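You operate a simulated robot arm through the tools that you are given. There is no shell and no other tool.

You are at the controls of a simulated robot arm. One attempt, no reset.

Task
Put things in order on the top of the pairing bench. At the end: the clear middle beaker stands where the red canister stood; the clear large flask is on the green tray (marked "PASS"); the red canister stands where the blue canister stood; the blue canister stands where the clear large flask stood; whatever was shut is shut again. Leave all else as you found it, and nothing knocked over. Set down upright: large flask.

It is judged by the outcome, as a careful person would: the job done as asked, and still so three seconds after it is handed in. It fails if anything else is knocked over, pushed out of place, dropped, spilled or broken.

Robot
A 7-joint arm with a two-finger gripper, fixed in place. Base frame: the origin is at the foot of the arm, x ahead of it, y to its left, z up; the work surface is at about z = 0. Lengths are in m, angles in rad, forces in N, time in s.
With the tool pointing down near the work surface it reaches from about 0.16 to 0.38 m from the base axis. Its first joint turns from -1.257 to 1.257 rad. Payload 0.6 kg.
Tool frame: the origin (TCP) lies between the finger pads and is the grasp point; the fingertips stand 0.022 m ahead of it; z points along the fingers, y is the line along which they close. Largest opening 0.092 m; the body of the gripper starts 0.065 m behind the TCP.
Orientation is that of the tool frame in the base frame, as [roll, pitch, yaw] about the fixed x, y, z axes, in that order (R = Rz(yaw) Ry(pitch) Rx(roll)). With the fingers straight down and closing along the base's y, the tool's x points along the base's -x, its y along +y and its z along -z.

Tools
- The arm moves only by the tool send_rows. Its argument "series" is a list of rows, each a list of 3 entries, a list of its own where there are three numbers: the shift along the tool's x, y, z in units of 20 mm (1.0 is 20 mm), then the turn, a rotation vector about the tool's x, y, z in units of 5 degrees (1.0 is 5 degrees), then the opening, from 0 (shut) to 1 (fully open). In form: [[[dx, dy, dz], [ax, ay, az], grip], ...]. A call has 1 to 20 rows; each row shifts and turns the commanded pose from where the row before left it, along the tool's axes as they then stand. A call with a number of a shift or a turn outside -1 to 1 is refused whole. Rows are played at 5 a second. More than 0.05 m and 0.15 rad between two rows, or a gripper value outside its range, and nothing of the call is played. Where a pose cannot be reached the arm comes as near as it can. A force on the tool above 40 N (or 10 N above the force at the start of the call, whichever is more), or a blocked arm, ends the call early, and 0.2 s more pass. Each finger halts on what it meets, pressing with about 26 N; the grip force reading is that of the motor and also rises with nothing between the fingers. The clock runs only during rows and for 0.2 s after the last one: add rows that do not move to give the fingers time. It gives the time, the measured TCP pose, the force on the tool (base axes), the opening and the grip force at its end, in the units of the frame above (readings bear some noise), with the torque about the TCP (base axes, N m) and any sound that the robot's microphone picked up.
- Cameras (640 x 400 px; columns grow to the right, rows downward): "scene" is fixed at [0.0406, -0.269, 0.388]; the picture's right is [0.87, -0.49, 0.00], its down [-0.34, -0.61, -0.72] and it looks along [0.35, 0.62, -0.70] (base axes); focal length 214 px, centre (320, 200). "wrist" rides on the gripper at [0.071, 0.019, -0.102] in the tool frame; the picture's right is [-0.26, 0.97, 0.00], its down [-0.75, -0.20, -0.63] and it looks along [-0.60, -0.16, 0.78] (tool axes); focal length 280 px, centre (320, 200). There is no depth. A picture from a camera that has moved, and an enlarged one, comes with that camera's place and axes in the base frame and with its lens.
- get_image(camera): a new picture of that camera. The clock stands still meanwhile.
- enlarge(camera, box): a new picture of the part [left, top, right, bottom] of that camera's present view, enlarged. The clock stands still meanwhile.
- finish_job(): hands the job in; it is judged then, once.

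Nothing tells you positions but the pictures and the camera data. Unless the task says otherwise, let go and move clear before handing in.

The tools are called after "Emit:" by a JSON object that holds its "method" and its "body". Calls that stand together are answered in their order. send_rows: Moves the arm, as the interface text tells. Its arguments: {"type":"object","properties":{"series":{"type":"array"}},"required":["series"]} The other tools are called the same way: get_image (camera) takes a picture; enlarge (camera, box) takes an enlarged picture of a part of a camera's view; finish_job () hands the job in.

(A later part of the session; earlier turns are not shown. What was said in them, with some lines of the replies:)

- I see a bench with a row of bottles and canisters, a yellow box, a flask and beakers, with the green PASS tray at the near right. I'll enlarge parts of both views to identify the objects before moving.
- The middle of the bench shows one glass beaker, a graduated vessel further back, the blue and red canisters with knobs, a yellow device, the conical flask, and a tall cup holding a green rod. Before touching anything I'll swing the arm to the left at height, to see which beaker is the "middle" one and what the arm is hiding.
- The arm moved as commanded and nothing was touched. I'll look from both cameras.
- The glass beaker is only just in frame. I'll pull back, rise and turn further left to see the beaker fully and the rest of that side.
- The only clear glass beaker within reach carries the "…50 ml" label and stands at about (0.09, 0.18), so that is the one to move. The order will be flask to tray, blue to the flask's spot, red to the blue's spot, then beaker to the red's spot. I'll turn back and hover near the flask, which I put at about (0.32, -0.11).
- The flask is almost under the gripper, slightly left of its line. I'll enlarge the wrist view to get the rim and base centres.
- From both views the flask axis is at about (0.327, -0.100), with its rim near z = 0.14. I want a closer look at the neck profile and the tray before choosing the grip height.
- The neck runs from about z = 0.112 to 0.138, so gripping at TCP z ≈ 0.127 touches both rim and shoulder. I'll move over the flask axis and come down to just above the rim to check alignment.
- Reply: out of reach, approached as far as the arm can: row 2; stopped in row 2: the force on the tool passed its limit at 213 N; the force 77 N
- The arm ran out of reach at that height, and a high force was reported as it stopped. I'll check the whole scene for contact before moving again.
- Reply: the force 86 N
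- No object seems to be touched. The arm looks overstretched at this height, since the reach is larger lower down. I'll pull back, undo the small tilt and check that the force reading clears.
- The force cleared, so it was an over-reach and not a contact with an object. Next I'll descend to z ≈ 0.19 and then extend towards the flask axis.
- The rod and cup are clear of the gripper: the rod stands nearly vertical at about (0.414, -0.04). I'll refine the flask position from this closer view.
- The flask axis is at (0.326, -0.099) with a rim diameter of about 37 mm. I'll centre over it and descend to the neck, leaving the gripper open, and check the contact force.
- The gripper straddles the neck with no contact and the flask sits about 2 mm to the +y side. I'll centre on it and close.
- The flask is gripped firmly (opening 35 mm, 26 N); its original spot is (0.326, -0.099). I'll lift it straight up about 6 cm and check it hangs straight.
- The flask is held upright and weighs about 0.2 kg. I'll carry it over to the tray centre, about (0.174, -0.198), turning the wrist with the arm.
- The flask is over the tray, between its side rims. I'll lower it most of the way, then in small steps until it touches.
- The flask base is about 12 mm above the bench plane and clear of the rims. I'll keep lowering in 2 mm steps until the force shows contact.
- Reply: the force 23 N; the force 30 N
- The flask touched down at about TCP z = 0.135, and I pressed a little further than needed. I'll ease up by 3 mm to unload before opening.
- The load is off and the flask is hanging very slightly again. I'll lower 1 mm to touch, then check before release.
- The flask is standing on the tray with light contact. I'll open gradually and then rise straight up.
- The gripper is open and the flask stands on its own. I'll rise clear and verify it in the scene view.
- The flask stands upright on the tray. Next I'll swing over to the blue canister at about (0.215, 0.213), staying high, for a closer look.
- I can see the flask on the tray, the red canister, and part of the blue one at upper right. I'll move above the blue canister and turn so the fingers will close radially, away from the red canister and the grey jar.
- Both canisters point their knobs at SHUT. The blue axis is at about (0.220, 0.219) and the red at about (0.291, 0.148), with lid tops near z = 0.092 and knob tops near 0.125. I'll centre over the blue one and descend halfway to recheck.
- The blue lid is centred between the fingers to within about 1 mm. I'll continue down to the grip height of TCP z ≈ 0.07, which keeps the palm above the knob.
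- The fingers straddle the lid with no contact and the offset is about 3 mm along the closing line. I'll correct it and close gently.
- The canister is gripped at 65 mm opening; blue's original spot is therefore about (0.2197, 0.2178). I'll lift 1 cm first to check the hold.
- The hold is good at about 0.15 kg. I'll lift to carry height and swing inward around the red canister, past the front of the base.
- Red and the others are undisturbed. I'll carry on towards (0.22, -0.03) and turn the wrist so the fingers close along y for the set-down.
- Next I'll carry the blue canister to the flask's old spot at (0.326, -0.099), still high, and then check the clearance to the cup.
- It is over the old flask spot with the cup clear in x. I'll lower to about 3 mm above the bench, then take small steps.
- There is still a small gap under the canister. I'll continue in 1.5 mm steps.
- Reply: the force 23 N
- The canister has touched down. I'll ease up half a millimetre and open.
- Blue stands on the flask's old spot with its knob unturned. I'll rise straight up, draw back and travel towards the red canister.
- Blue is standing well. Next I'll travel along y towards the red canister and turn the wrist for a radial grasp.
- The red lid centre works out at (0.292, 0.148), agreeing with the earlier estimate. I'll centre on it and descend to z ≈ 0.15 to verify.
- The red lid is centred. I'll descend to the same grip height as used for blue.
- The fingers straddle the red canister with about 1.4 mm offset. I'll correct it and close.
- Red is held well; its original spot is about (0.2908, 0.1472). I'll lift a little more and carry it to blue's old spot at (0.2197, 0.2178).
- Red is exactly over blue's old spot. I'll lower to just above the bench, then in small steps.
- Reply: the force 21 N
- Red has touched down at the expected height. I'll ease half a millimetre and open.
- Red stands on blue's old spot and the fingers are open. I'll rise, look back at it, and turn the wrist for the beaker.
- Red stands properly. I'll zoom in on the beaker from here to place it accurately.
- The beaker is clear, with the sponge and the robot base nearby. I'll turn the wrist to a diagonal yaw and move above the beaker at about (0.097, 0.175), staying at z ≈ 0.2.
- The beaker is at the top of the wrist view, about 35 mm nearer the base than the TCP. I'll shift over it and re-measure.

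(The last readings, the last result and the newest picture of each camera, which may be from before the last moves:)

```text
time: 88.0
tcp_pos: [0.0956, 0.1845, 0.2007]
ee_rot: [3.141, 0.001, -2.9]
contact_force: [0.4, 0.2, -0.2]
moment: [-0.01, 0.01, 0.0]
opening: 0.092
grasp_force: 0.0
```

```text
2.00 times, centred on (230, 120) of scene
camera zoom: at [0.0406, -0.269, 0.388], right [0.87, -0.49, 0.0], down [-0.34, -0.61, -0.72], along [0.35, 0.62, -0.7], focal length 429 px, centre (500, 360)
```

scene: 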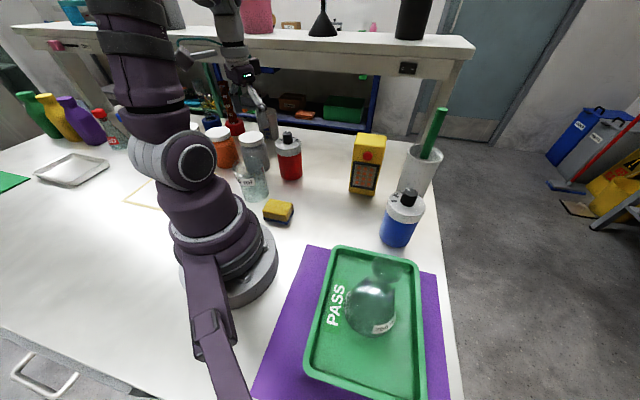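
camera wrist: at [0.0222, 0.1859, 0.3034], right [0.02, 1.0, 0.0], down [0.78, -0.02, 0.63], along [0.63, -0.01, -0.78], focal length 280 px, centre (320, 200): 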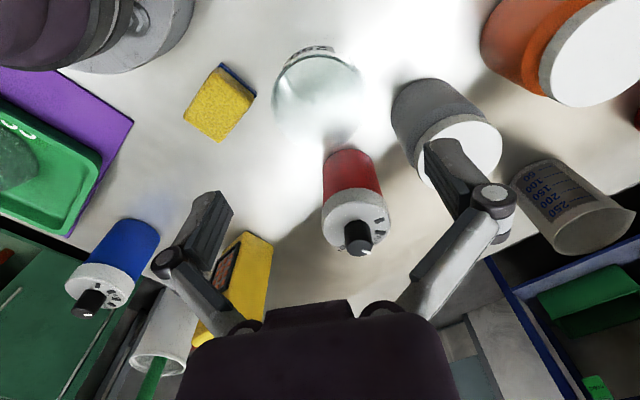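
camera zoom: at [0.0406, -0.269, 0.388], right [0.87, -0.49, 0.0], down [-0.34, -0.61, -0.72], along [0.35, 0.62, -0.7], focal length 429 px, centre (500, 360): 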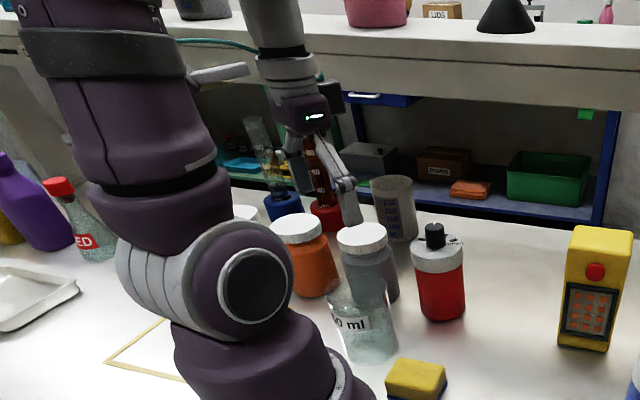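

Emit:
{"method": "enlarge", "body": {"camera": "wrist", "box": [250, 30, 400, 150]}}

```text
3.33 times, centred on (325, 90) of wrist
camera zoom: at [0.0222, 0.1859, 0.3034], right [0.02, 1.0, 0.0], down [0.78, -0.02, 0.63], along [0.63, -0.01, -0.78], focal length 935 px, centre (303, 567)
```

zoom: 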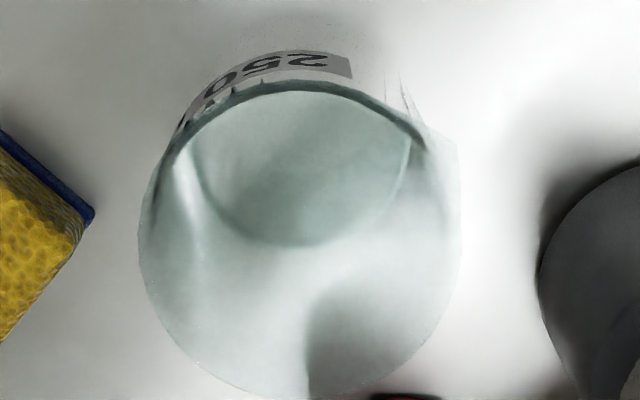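

The beaker centre is about (0.0985, 0.183), rim diameter about 71 mm and height about 0.095, with what looks like a spout pointing away at upper right. I'll turn the closing line away from the spout, centre, and look again.

Emit:
{"method": "send_rows", "body": {"series": [[[-0.12, -0.1, 0], [0, 0, 0], 1], [[0, 0, 0], [0, 0, 1], 1], [[0, 0, 0], [0, 0, 1], 1], [[0, 0, 0], [0, 0, 1], 1], [[0, 0, 0], [0, 0, 1], 1], [[0, 0, 0], [0, 0, 1], 1], [[0, 0, 0], [0, 0, 1], 1], [[0, 0, 0], [0, 0, 1], 1], [[0, 0, 0], [0, 0, 1], 1], [[0, 0, 0], [0, 0, 1], 1], [[0, 0, 0], [0, 0, 1], 1], [[0, 0, 0], [0, 0, 0], 1], [[0, 0, 0], [0, 0, 0], 1]]}}

Emit:
{"method": "get_image", "body": {"camera": "wrist"}}

Emit:
{"method": "enlarge", "body": {"camera": "scene", "box": [150, 20, 310, 220]}}

```text
time: 90.8
tcp_pos: [0.0976, 0.1812, 0.202]
ee_rot: [3.138, 0.002, 2.509]
contact_force: [-0.1, 0.1, -0.5]
moment: [0.01, 0.0, 0.0]
opening: 0.0922
grasp_force: 0.1
```

```text
taken
camera wrist: at [0.0522, 0.2385, 0.3035], right [0.78, 0.62, 0.0], down [0.49, -0.61, 0.62], along [0.39, -0.49, -0.78], focal length 280 px, centre (320, 200)
```

wrist: 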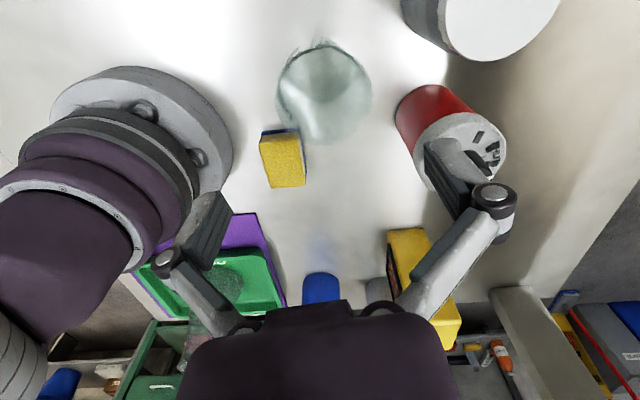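

```text
2.00 times, centred on (230, 120) of scene
camera zoom: at [0.0406, -0.269, 0.388], right [0.87, -0.49, 0.0], down [-0.34, -0.61, -0.72], along [0.35, 0.62, -0.7], focal length 429 px, centre (500, 360)
```

zoom: 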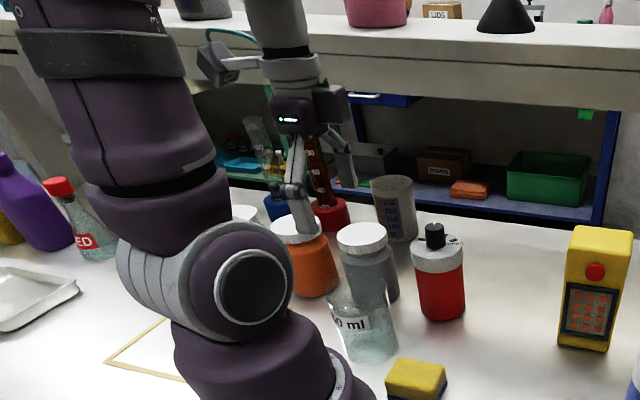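

The wrist reached this yaw without trouble. I'll zoom in on the beaker to fine-tune.

Emit:
{"method": "enlarge", "body": {"camera": "wrist", "box": [250, 20, 400, 150]}}

```text
3.08 times, centred on (325, 85) of wrist
camera zoom: at [0.0522, 0.2385, 0.3035], right [0.78, 0.62, 0.0], down [0.49, -0.61, 0.62], along [0.39, -0.49, -0.78], focal length 863 px, centre (305, 554)
```

zoom: 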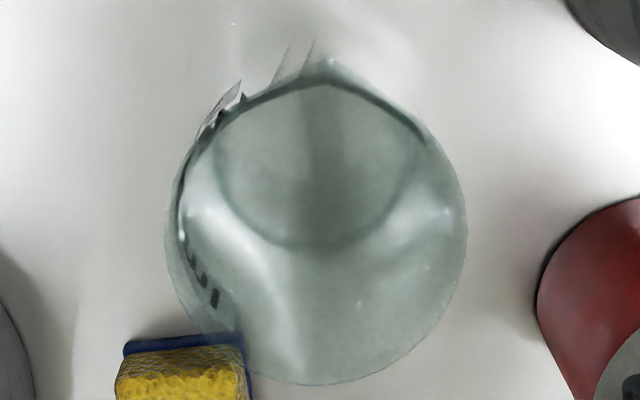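

The spout points toward the camera, perpendicular to the closing line, which is ideal. I'll shift 2.7 mm along the closing line and descend to just above the rim.

Emit:
{"method": "send_rows", "body": {"series": [[[0, 0.135, 0], [0, 0, 0], 1], [[0, 0, 0.8], [0, 0, 0], 1], [[0, 0, 0.8], [0, 0, 0], 1], [[0, 0, 0.8], [0, 0, 0], 1], [[0, 0, 0.8], [0, 0, 0], 1], [[0, 0, 0.5], [0, 0, 0], 1], [[0, 0, 0], [0, 0, 0], 1], [[0, 0, 0], [0, 0, 0], 1]]}}

Emit:
{"method": "get_image", "body": {"camera": "wrist"}}

Emit:
{"method": "enlarge", "body": {"camera": "scene", "box": [150, 50, 310, 220]}}

```text
time: 92.6
tcp_pos: [0.1012, 0.1845, 0.129]
ee_rot: [3.14, 0.001, 2.511]
contact_force: [-0.1, -0.4, 0.7]
moment: [-0.01, 0.02, -0.01]
opening: 0.092
grasp_force: 0.1
```

```text
taken
camera wrist: at [0.0555, 0.2408, 0.2302], right [0.78, 0.62, 0.0], down [0.49, -0.61, 0.62], along [0.39, -0.49, -0.78], focal length 280 px, centre (320, 200)
```

wrist: 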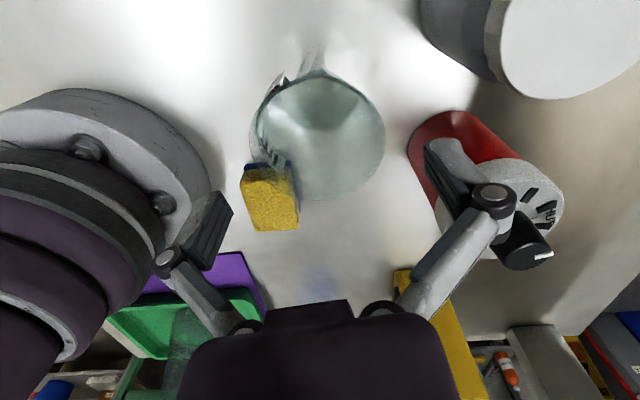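

```text
2.35 times, centred on (230, 135) of scene
camera zoom: at [0.0406, -0.269, 0.388], right [0.87, -0.49, 0.0], down [-0.34, -0.61, -0.72], along [0.35, 0.62, -0.7], focal length 505 px, centre (532, 353)
```

zoom: 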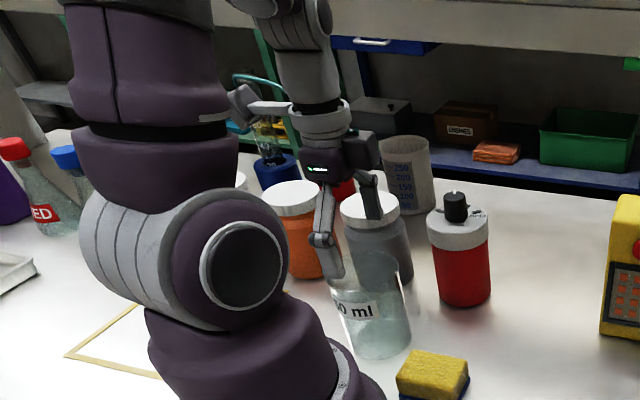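

Emit:
{"method": "enlarge", "body": {"camera": "wrist", "box": [220, 50, 420, 220]}}

```text
2.35 times, centred on (320, 135) of wrist
camera zoom: at [0.0555, 0.2408, 0.2302], right [0.78, 0.62, 0.0], down [0.49, -0.61, 0.62], along [0.39, -0.49, -0.78], focal length 660 px, centre (320, 353)
```

zoom: 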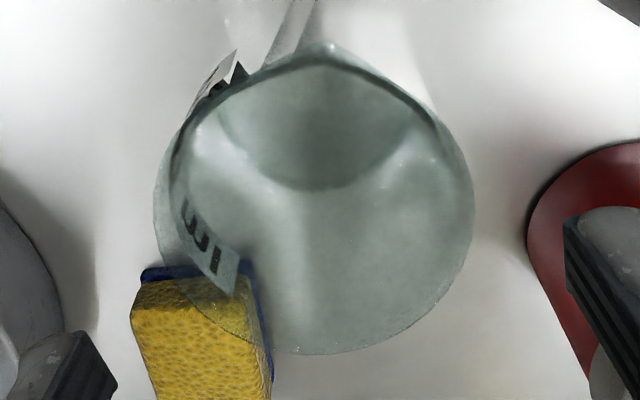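

The beaker is centred to within 2 mm. I'll make a small correction and descend to the grip height of z ≈ 0.07.

Emit:
{"method": "send_rows", "body": {"series": [[[0.08, -0.05, 0.4], [0, 0, 0], 1], [[0, 0, 0.6], [0, 0, 0], 1], [[0, 0, 0.6], [0, 0, 0], 1], [[0, 0, 0.6], [0, 0, 0], 1], [[0, 0, 0.5], [0, 0, 0], 1], [[0, 0, 0.25], [0, 0, 0], 1], [[0, 0, 0], [0, 0, 0], 1], [[0, 0, 0], [0, 0, 0], 1]]}}

Emit:
{"method": "get_image", "body": {"camera": "wrist"}}

Emit:
{"method": "enlarge", "body": {"camera": "scene", "box": [170, 90, 310, 220]}}

```text
time: 94.4
tcp_pos: [0.0968, 0.1838, 0.0688]
ee_rot: [3.14, 0.001, 2.509]
contact_force: [1.1, 0.2, 0.6]
moment: [0.01, 0.01, 0.03]
opening: 0.0921
grasp_force: 0.0
```

```text
taken
camera wrist: at [0.0521, 0.2409, 0.1715], right [0.78, 0.62, 0.0], down [0.49, -0.61, 0.62], along [0.39, -0.49, -0.78], focal length 280 px, centre (320, 200)
```

wrist: 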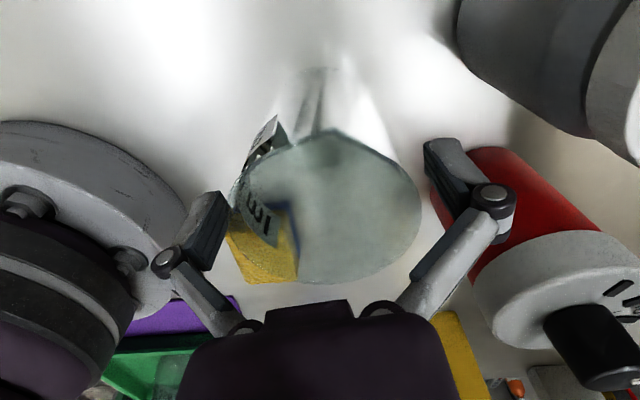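

```text
3.08 times, centred on (240, 155) of scene
camera zoom: at [0.0406, -0.269, 0.388], right [0.87, -0.49, 0.0], down [-0.34, -0.61, -0.72], along [0.35, 0.62, -0.7], focal length 660 px, centre (566, 338)
```

zoom: 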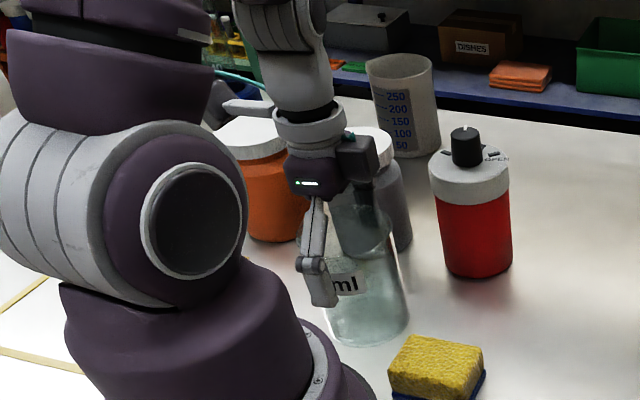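

The fingers straddle the beaker with no contact and about 2 mm offset. I'll correct it and close gently.

Emit:
{"method": "send_rows", "body": {"series": [[[0, 0.1, 0], [0, 0, 0], 1], [[0, 0, 0], [0, 0, 0], 0.9], [[0, 0, 0], [0, 0, 0], 0.82], [[0, 0, 0], [0, 0, 0], 0.74], [[0, 0, 0], [0, 0, 0], 0.65], [[0, 0, 0], [0, 0, 0], 0.65], [[0, 0, 0], [0, 0, 0], 0.65]]}}

Emit:
{"method": "get_image", "body": {"camera": "wrist"}}

Emit:
{"method": "enlarge", "body": {"camera": "scene", "box": [170, 90, 310, 220]}}

```text
time: 96.0
tcp_pos: [0.0985, 0.1863, 0.069]
ee_rot: [3.139, 0.001, 2.509]
contact_force: [-1.1, -2.4, 13.3]
moment: [-0.05, -0.02, 0.0]
opening: 0.072
grasp_force: 26.1
```

```text
taken
camera wrist: at [0.0532, 0.2427, 0.1712], right [0.78, 0.62, 0.0], down [0.49, -0.61, 0.62], along [0.39, -0.49, -0.78], focal length 280 px, centre (320, 200)
```

wrist: 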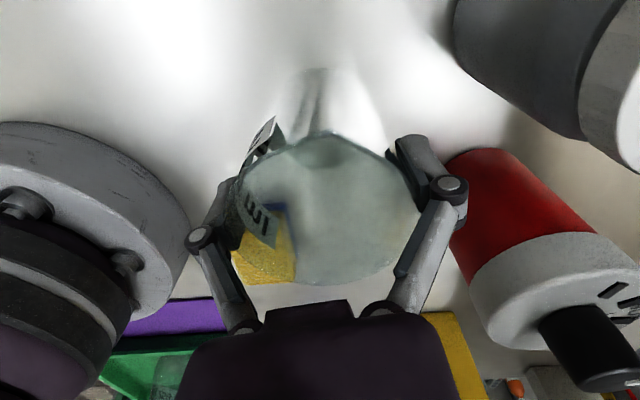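

```text
3.08 times, centred on (240, 155) of scene
camera zoom: at [0.0406, -0.269, 0.388], right [0.87, -0.49, 0.0], down [-0.34, -0.61, -0.72], along [0.35, 0.62, -0.7], focal length 660 px, centre (566, 338)
```

zoom: 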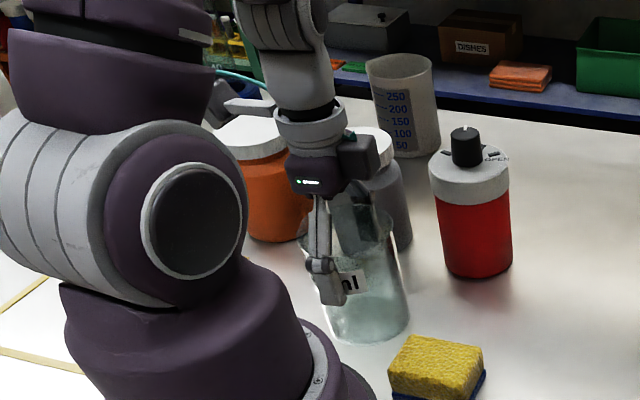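

The beaker is gripped at 72 mm opening. I'll lift slightly and check the hold.

Emit:
{"method": "send_rows", "body": {"series": [[[0, 0, -0.25], [0, 0, 0], 0.65], [[0, 0, -0.25], [0, 0, 0], 0.65], [[0, 0, 0], [0, 0, 0], 0.65]]}}

Emit:
{"method": "enlarge", "body": {"camera": "scene", "box": [170, 90, 310, 220]}}

```text
time: 96.8
tcp_pos: [0.0978, 0.1871, 0.0793]
ee_rot: [3.14, 0.001, 2.512]
contact_force: [0.2, 0.7, -1.5]
moment: [0.0, 0.01, 0.0]
opening: 0.072
grasp_force: 26.4
```

```text
3.08 times, centred on (240, 155) of scene
camera zoom: at [0.0406, -0.269, 0.388], right [0.87, -0.49, 0.0], down [-0.34, -0.61, -0.72], along [0.35, 0.62, -0.7], focal length 660 px, centre (566, 338)
```

zoom: 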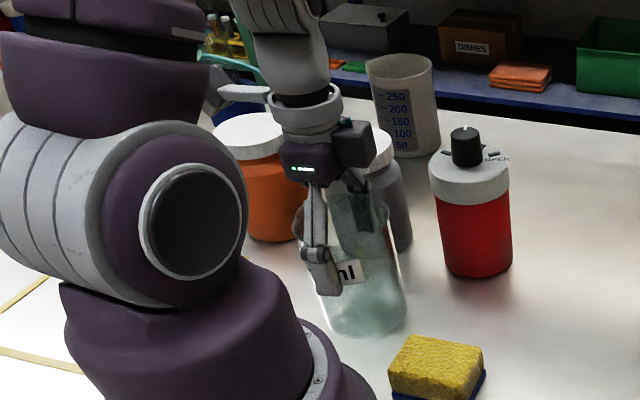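

The hold is good. I'll lift to carry height and detour inward, clear of the red canister.

Emit:
{"method": "send_rows", "body": {"series": [[[0, 0, -0.6], [0, 0, 0], 0.65], [[0, 0, -0.9], [0, 0, 0], 0.65], [[0, 0, -0.9], [0, 0, 0], 0.65], [[0, 0, -0.9], [0, 0, 0], 0.65], [[0, 0, -0.9], [0, 0, 0], 0.65], [[0, 0, -0.9], [0, 0, 0], 0.65], [[-0.8, -0.125, 0], [0, 0, 0], 0.65], [[-0.8, -0.125, 0], [0, 0, 0], 0.65], [[-0.8, -0.125, 0], [0, 0, 0], 0.65], [[-0.8, -0.125, 0], [0, 0, 0], 0.65], [[-0.8, -0.125, 0], [0, 0, 0], 0.65], [[-0.8, -0.125, 0], [0, 0, 0], 0.65], [[-0.8, -0.125, 0], [0, 0, 0], 0.65], [[-0.8, -0.125, 0], [0, 0, 0], 0.65], [[0, 0, 0], [0, 0, 0], 0.65]]}}

Emit:
{"method": "get_image", "body": {"camera": "scene"}}

Emit:
{"method": "get_image", "body": {"camera": "wrist"}}

```text
time: 100.0
tcp_pos: [0.1912, 0.0918, 0.1814]
ee_rot: [3.141, -0.001, 2.511]
contact_force: [-0.5, -1.0, -1.8]
moment: [0.0, 0.02, 0.02]
opening: 0.0719
grasp_force: 26.1
```

```text
taken
```

scene: 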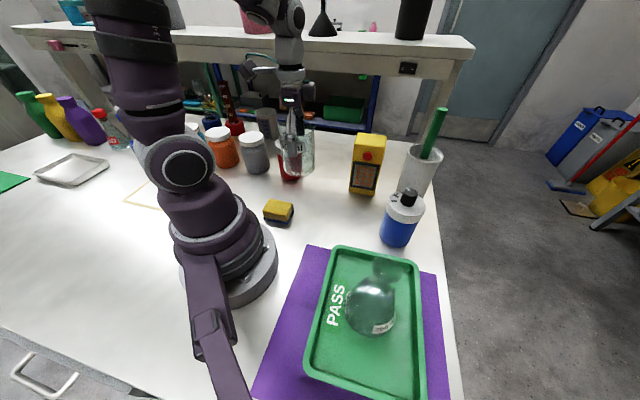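

```text
taken
camera wrist: at [0.1457, 0.1499, 0.2823], right [0.78, 0.62, 0.0], down [0.49, -0.61, 0.62], along [0.39, -0.49, -0.78], focal length 280 px, centre (320, 200)
```

wrist: 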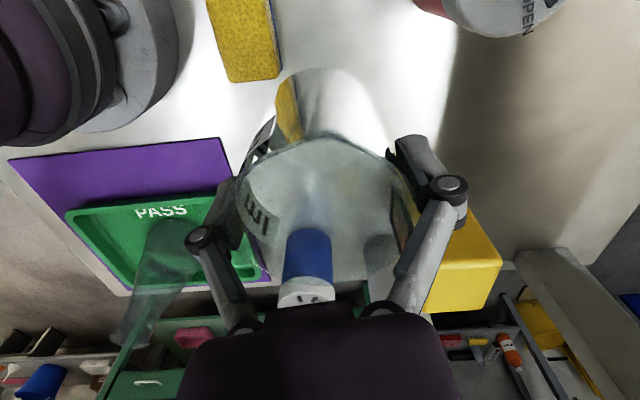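

The beaker hangs straight and clear. I'll turn the wrist and move over red's old spot at (0.291, 0.147).

Emit:
{"method": "send_rows", "body": {"series": [[[0, 0, 0], [0, 0, 0.9], 0.65], [[0, 0, 0], [0, 0, 0.9], 0.65], [[0, 0, 0], [0, 0, 0.9], 0.65], [[0, 0, 0], [0, 0, 0.9], 0.65], [[0, 0, 0], [0, 0, 0.9], 0.65], [[0, 0, 0], [0, 0, 0.9], 0.65], [[0.03, 0.81, 0], [0, 0, 0], 0.65], [[0.03, 0.81, 0], [0, 0, 0], 0.65], [[0.03, 0.81, 0], [0, 0, 0], 0.65], [[0.03, 0.81, 0], [0, 0, 0], 0.65], [[0.03, 0.81, 0], [0, 0, 0], 0.65], [[0.03, 0.81, 0], [0, 0, 0], 0.65], [[0.03, 0.81, 0], [0, 0, 0], 0.65], [[0, 0, 0], [0, 0, 0], 0.65], [[0, 0, 0], [0, 0, 0], 0.65]]}}

Emit:
{"method": "get_image", "body": {"camera": "scene"}}

Emit:
{"method": "get_image", "body": {"camera": "wrist"}}

```text
time: 103.2
tcp_pos: [0.2899, 0.1492, 0.1819]
ee_rot: [3.14, -0.002, 2.038]
contact_force: [0.8, 0.6, -1.1]
moment: [0.0, 0.01, 0.0]
opening: 0.0718
grasp_force: 26.1
```

```text
taken
```

scene: 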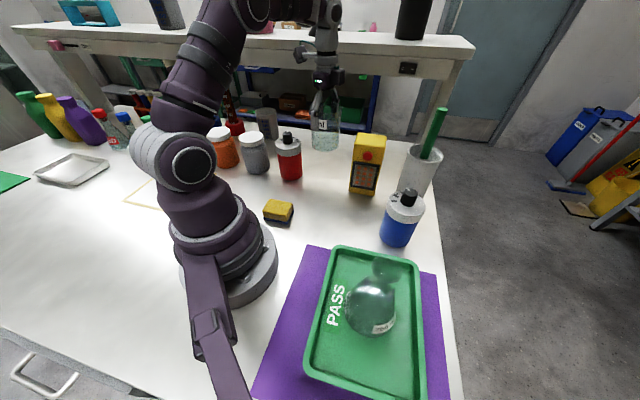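

```text
taken
camera wrist: at [0.2756, 0.2208, 0.2826], right [0.98, 0.2, 0.0], down [0.16, -0.77, 0.62], along [0.13, -0.61, -0.78], focal length 280 px, centre (320, 200)
```

wrist: 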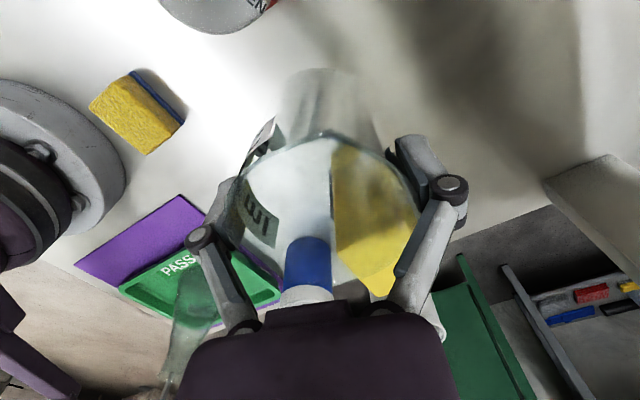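

Emit:
{"method": "send_rows", "body": {"series": [[[0, 0, 0], [0, 0, 0], 0.65]]}}

Emit:
{"method": "enlarge", "body": {"camera": "scene", "box": [240, 60, 420, 210]}}

```text
time: 103.6
tcp_pos: [0.2899, 0.1492, 0.1813]
ee_rot: [3.139, -0.002, 2.037]
contact_force: [0.2, -0.2, -1.2]
moment: [0.05, -0.02, 0.01]
opening: 0.072
grasp_force: 26.5
```

```text
2.67 times, centred on (330, 135) of scene
camera zoom: at [0.0406, -0.269, 0.388], right [0.87, -0.49, 0.0], down [-0.34, -0.61, -0.72], along [0.35, 0.62, -0.7], focal length 572 px, centre (293, 373)
```

zoom: 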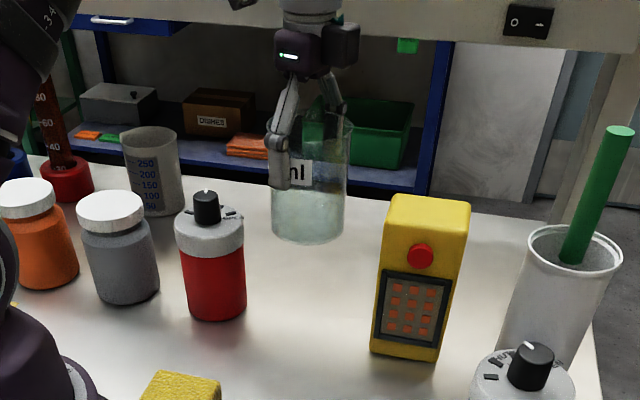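

It is within about 2 mm of the target. I'll correct that and lower to just above the bench.

Emit:
{"method": "send_rows", "body": {"series": [[[-0.1, 0, 0.5], [0, 0, 0], 0.65], [[0, 0, 0.75], [0, 0, 0], 0.65], [[0, 0, 0.75], [0, 0, 0], 0.65], [[0, 0, 0.75], [0, 0, 0], 0.65], [[0, 0, 0.75], [0, 0, 0], 0.65], [[0, 0, 0.75], [0, 0, 0], 0.65], [[0, 0, 0.6], [0, 0, 0], 0.65], [[0, 0, 0.4], [0, 0, 0], 0.65], [[0, 0, 0], [0, 0, 0], 0.65], [[0, 0, 0], [0, 0, 0], 0.65]]}}

Emit:
{"method": "enlarge", "body": {"camera": "scene", "box": [240, 80, 400, 210]}}

Emit:
{"method": "get_image", "body": {"camera": "wrist"}}

```text
time: 105.8
tcp_pos: [0.2893, 0.1476, 0.0758]
ee_rot: [3.139, -0.002, 2.039]
contact_force: [0.1, 0.0, -1.7]
moment: [0.01, -0.02, 0.02]
opening: 0.0723
grasp_force: 25.8
```

```text
3.08 times, centred on (320, 145) of scene
camera zoom: at [0.0406, -0.269, 0.388], right [0.87, -0.49, 0.0], down [-0.34, -0.61, -0.72], along [0.35, 0.62, -0.7], focal length 660 px, centre (320, 369)
```

zoom: 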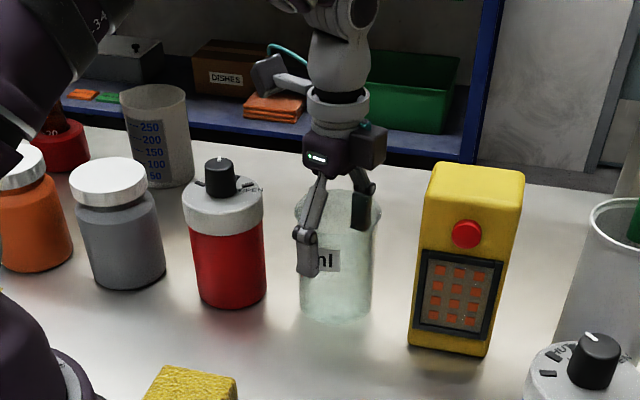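

```text
taken
camera wrist: at [0.2757, 0.2186, 0.1785], right [0.98, 0.2, 0.0], down [0.16, -0.77, 0.62], along [0.13, -0.61, -0.78], focal length 280 px, centre (320, 200)
```

wrist: 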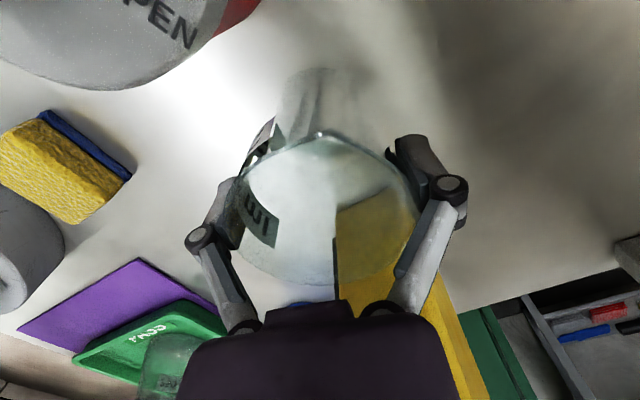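

The beaker is about 6 mm above the bench between the red canister and the yellow device, with good clearance. I'll lower it in small steps.

Emit:
{"method": "send_rows", "body": {"series": [[[0, 0, 0.12], [0, 0, 0], 0.65], [[0, 0, 0.1], [0, 0, 0], 0.65], [[0, 0, 0], [0, 0, 0], 0.65]]}}

```text
time: 106.6
tcp_pos: [0.2905, 0.1467, 0.0724]
ee_rot: [3.139, -0.003, 2.04]
contact_force: [-0.2, -0.1, -1.6]
moment: [-0.03, 0.01, 0.02]
opening: 0.072
grasp_force: 26.1
```

Emit:
{"method": "send_rows", "body": {"series": [[[0, 0, 0.08], [0, 0, 0], 0.65], [[0, 0, 0], [0, 0, 0], 0.65]]}}

```text
time: 107.2
tcp_pos: [0.29, 0.147, 0.0715]
ee_rot: [3.139, -0.004, 2.038]
contact_force: [-0.2, 0.6, -2.0]
moment: [0.03, 0.01, -0.01]
opening: 0.0721
grasp_force: 25.7
```

Emit:
{"method": "send_rows", "body": {"series": [[[0, 0, 0.07], [0, 0, 0], 0.65], [[0, 0, 0], [0, 0, 0], 0.65]]}}

```text
time: 107.8
tcp_pos: [0.2898, 0.147, 0.0692]
ee_rot: [3.14, 0.0, 2.038]
contact_force: [-0.7, -0.3, -0.4]
moment: [0.0, 0.03, 0.03]
opening: 0.0721
grasp_force: 25.9
```

Emit:
{"method": "send_rows", "body": {"series": [[[0, 0, 0.04], [0, 0, 0], 0.65], [[0, 0, 0], [0, 0, 0], 0.65]]}}

```text
time: 108.4
tcp_pos: [0.2902, 0.1485, 0.0691]
ee_rot: [3.141, -0.001, 2.04]
contact_force: [-2.2, -2.1, 14.2]
moment: [-0.07, 0.1, -0.09]
opening: 0.0718
grasp_force: 26.1
```

The beaker has touched down. I'll open gradually.

Emit:
{"method": "send_rows", "body": {"series": [[[0, 0, 0], [0, 0, 0], 0.8], [[0, 0, 0], [0, 0, 0], 0.87], [[0, 0, 0], [0, 0, 0], 0.95], [[0, 0, 0], [0, 0, 0], 1], [[0, 0, 0], [0, 0, 0], 1]]}}

Emit:
{"method": "get_image", "body": {"camera": "wrist"}}

Emit:
{"method": "enlarge", "body": {"camera": "scene", "box": [240, 80, 400, 210]}}

```text
time: 109.6
tcp_pos: [0.2894, 0.148, 0.0679]
ee_rot: [3.14, 0.0, 2.04]
contact_force: [0.3, 0.3, 0.3]
moment: [0.02, -0.01, 0.0]
opening: 0.0919
grasp_force: 0.0
```

```text
taken
camera wrist: at [0.2756, 0.2193, 0.1701], right [0.98, 0.2, 0.0], down [0.16, -0.77, 0.62], along [0.13, -0.61, -0.78], focal length 280 px, centre (320, 200)
```

wrist: 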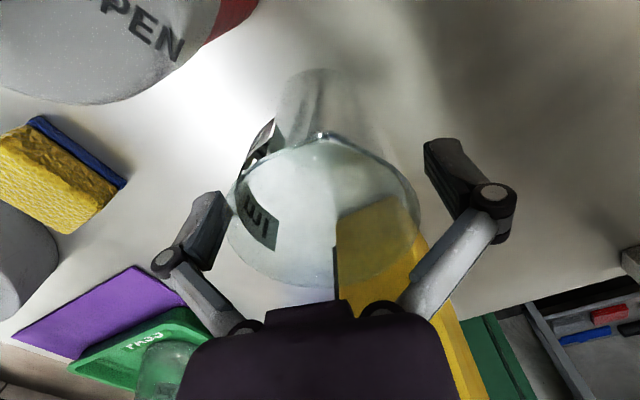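

```text
3.08 times, centred on (320, 145) of scene
camera zoom: at [0.0406, -0.269, 0.388], right [0.87, -0.49, 0.0], down [-0.34, -0.61, -0.72], along [0.35, 0.62, -0.7], focal length 660 px, centre (320, 369)
```

zoom: 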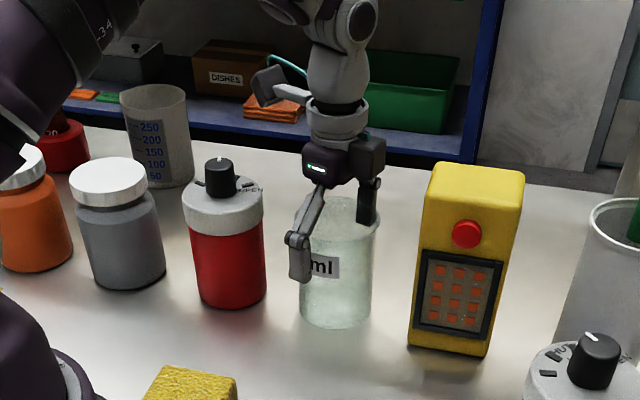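

The beaker is released and stands on red's old spot. I'll rise straight up and withdraw to a clear pose.

Emit:
{"method": "send_rows", "body": {"series": [[[0, 0, -0.4], [0, 0, 0], 1], [[0, 0, -0.8], [0, 0, 0], 1], [[0, 0, -0.9], [0, 0, 0], 1], [[0, 0, -0.9], [0, 0, 0], 1], [[0, 0, -0.9], [0, 0, 0], 1], [[0, 0, -0.9], [0, 0, 0], 1], [[0, 0, -0.9], [0, 0, 0], 1], [[0, 0, -0.8], [0, 0, 0], 1], [[0, 0, 0], [0, 0, 0], 1]]}}

Emit:
{"method": "send_rows", "body": {"series": [[[-0.3, -0.8, 0], [0, 0, 0], 1], [[-0.3, -0.8, 0], [0, 0, 0], 1], [[-0.3, -0.8, 0], [0, 0, 0], 1], [[-0.3, -0.8, 0], [0, 0, 0], 1], [[-0.3, -0.8, 0], [0, 0, 0], 1], [[-0.3, -0.8, 0], [0, 0, 0], 1], [[0, 0, 0], [0, 0, 0], 1]]}}

Emit:
{"method": "get_image", "body": {"camera": "scene"}}

Emit:
{"method": "get_image", "body": {"camera": "wrist"}}

```text
time: 111.6
tcp_pos: [0.2887, 0.1468, 0.1979]
ee_rot: [3.141, -0.001, 2.038]
contact_force: [0.8, -0.4, -0.5]
moment: [0.0, -0.02, -0.01]
opening: 0.0918
grasp_force: 0.0
```

```text
time: 113.2
tcp_pos: [0.2186, 0.0708, 0.1965]
ee_rot: [3.141, -0.002, 2.039]
contact_force: [0.0, -0.2, 0.3]
moment: [0.0, -0.02, 0.0]
opening: 0.0918
grasp_force: 0.1
```

```text
taken
```

scene: 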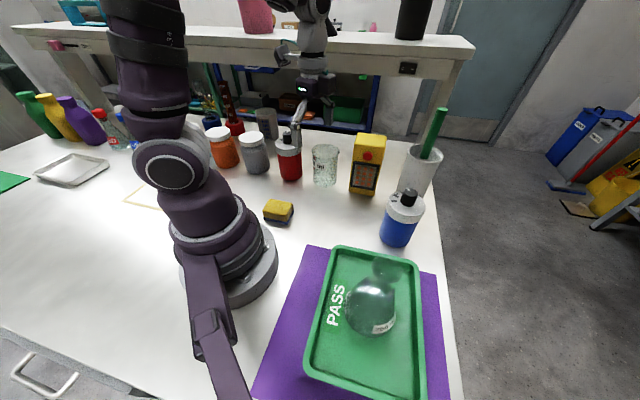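

```text
taken
camera wrist: at [0.2042, 0.1424, 0.2989], right [0.98, 0.2, 0.0], down [0.16, -0.77, 0.62], along [0.13, -0.61, -0.78], focal length 280 px, centre (320, 200)
```

wrist: 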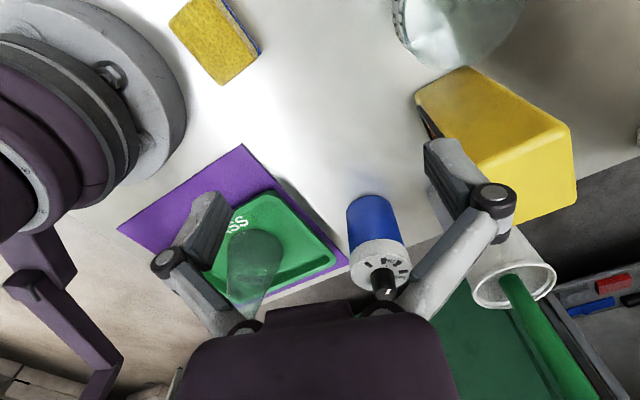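

All four are placed. I'll zoom in to check the knobs and that everything else is unchanged before handing in.

Emit:
{"method": "enlarge", "body": {"camera": "scene", "box": [180, 80, 480, 267]}}

Emit:
{"method": "enlarge", "body": {"camera": "scene", "box": [370, 170, 440, 250]}}

Emit:
{"method": "enlarge", "body": {"camera": "scene", "box": [280, 230, 460, 400]}}

Emit:
{"method": "enlarge", "body": {"camera": "wrist", "box": [330, 180, 430, 310]}}

```text
2.13 times, centred on (330, 174) of scene
camera zoom: at [0.0406, -0.269, 0.388], right [0.87, -0.49, 0.0], down [-0.34, -0.61, -0.72], along [0.35, 0.62, -0.7], focal length 458 px, centre (299, 256)
```

zoom: 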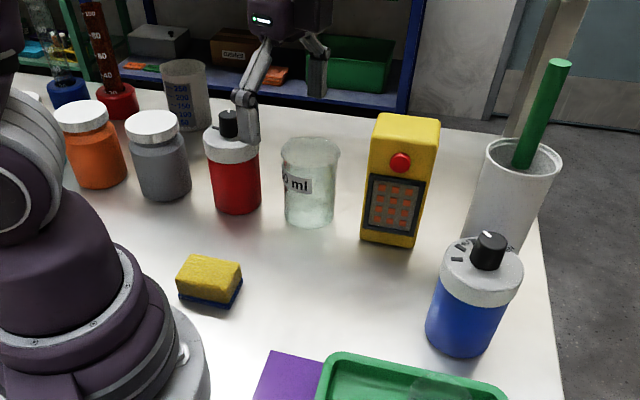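

```text
5.00 times, centred on (405, 210) of scene
camera zoom: at [0.0406, -0.269, 0.388], right [0.87, -0.49, 0.0], down [-0.34, -0.61, -0.72], along [0.35, 0.62, -0.7], focal length 1072 px, centre (-105, 150)
```

zoom: 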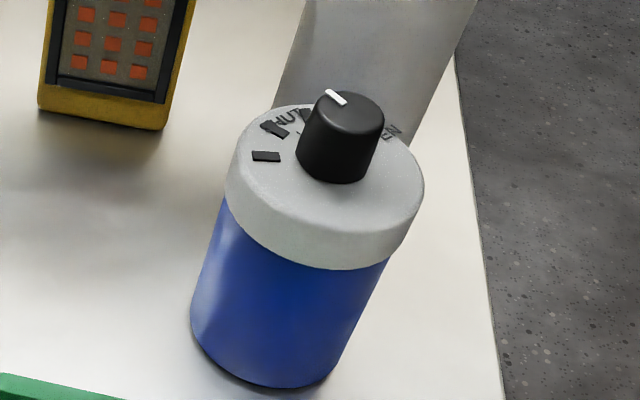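

```text
2.35 times, centred on (370, 315) of scene
camera zoom: at [0.0406, -0.269, 0.388], right [0.87, -0.49, 0.0], down [-0.34, -0.61, -0.72], along [0.35, 0.62, -0.7], focal length 505 px, centre (202, -71)
```

zoom: 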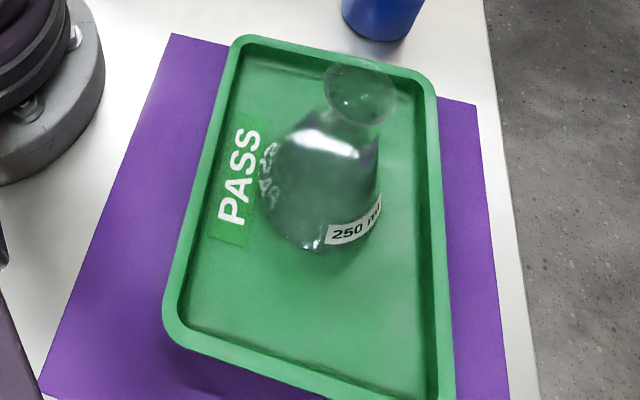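

```text
3.08 times, centred on (380, 245) of wrist
camera zoom: at [0.2042, 0.1424, 0.2989], right [0.98, 0.2, 0.0], down [0.16, -0.77, 0.62], along [0.13, -0.61, -0.78], focal length 863 px, centre (135, 62)
```

zoom: 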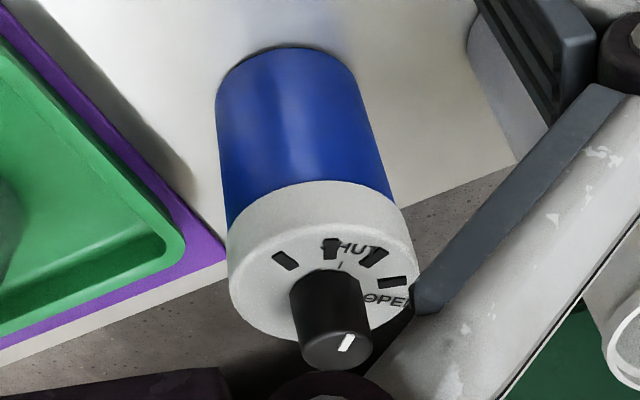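

All four objects are in place and upright:
- **Flask:** on the PASS tray.
- **Blue canister:** where the flask stood.
- **Red canister:** where the blue stood.
- **Beaker:** where the red stood.

Blue's knob still points at SHUT; red's was at SHUT after set-down. Nothing else has moved, and the gripper is open and clear, so I'm handing in.

Emit:
{"method": "finish_job", "body": {}}

```text
The job is handed in.
```

The bench is in the order you asked for, and the job is handed in. The last pictures showed everything upright.

- **Large flask:** it stands upright on the green PASS tray, near the middle.
- **Blue canister:** it stands where the flask stood.
- **Red canister:** it stands where the blue canister stood.
- **Middle beaker:** the glass one labelled 250 ml stands where the red canister stood.
- **Shut things:** I opened nothing. Both canister knobs started at SHUT and still pointed there when I last looked at each one after moving it.

By my measurements, the three placed on old spots are within a few millimetres of them. The sponge, yellow device, jars, cup with rod, and tray looked unmoved, and the gripper is open and clear.

- **Force spike:** early on, the arm overreached while high above the flask and stopped on a 213 N force reading. The reading cleared when I pulled back, and I saw no object touched or shifted.
- **Flask set-down:** I pressed the flask onto the tray with about 29 N, harder than needed, and then eased off. I saw no damage.
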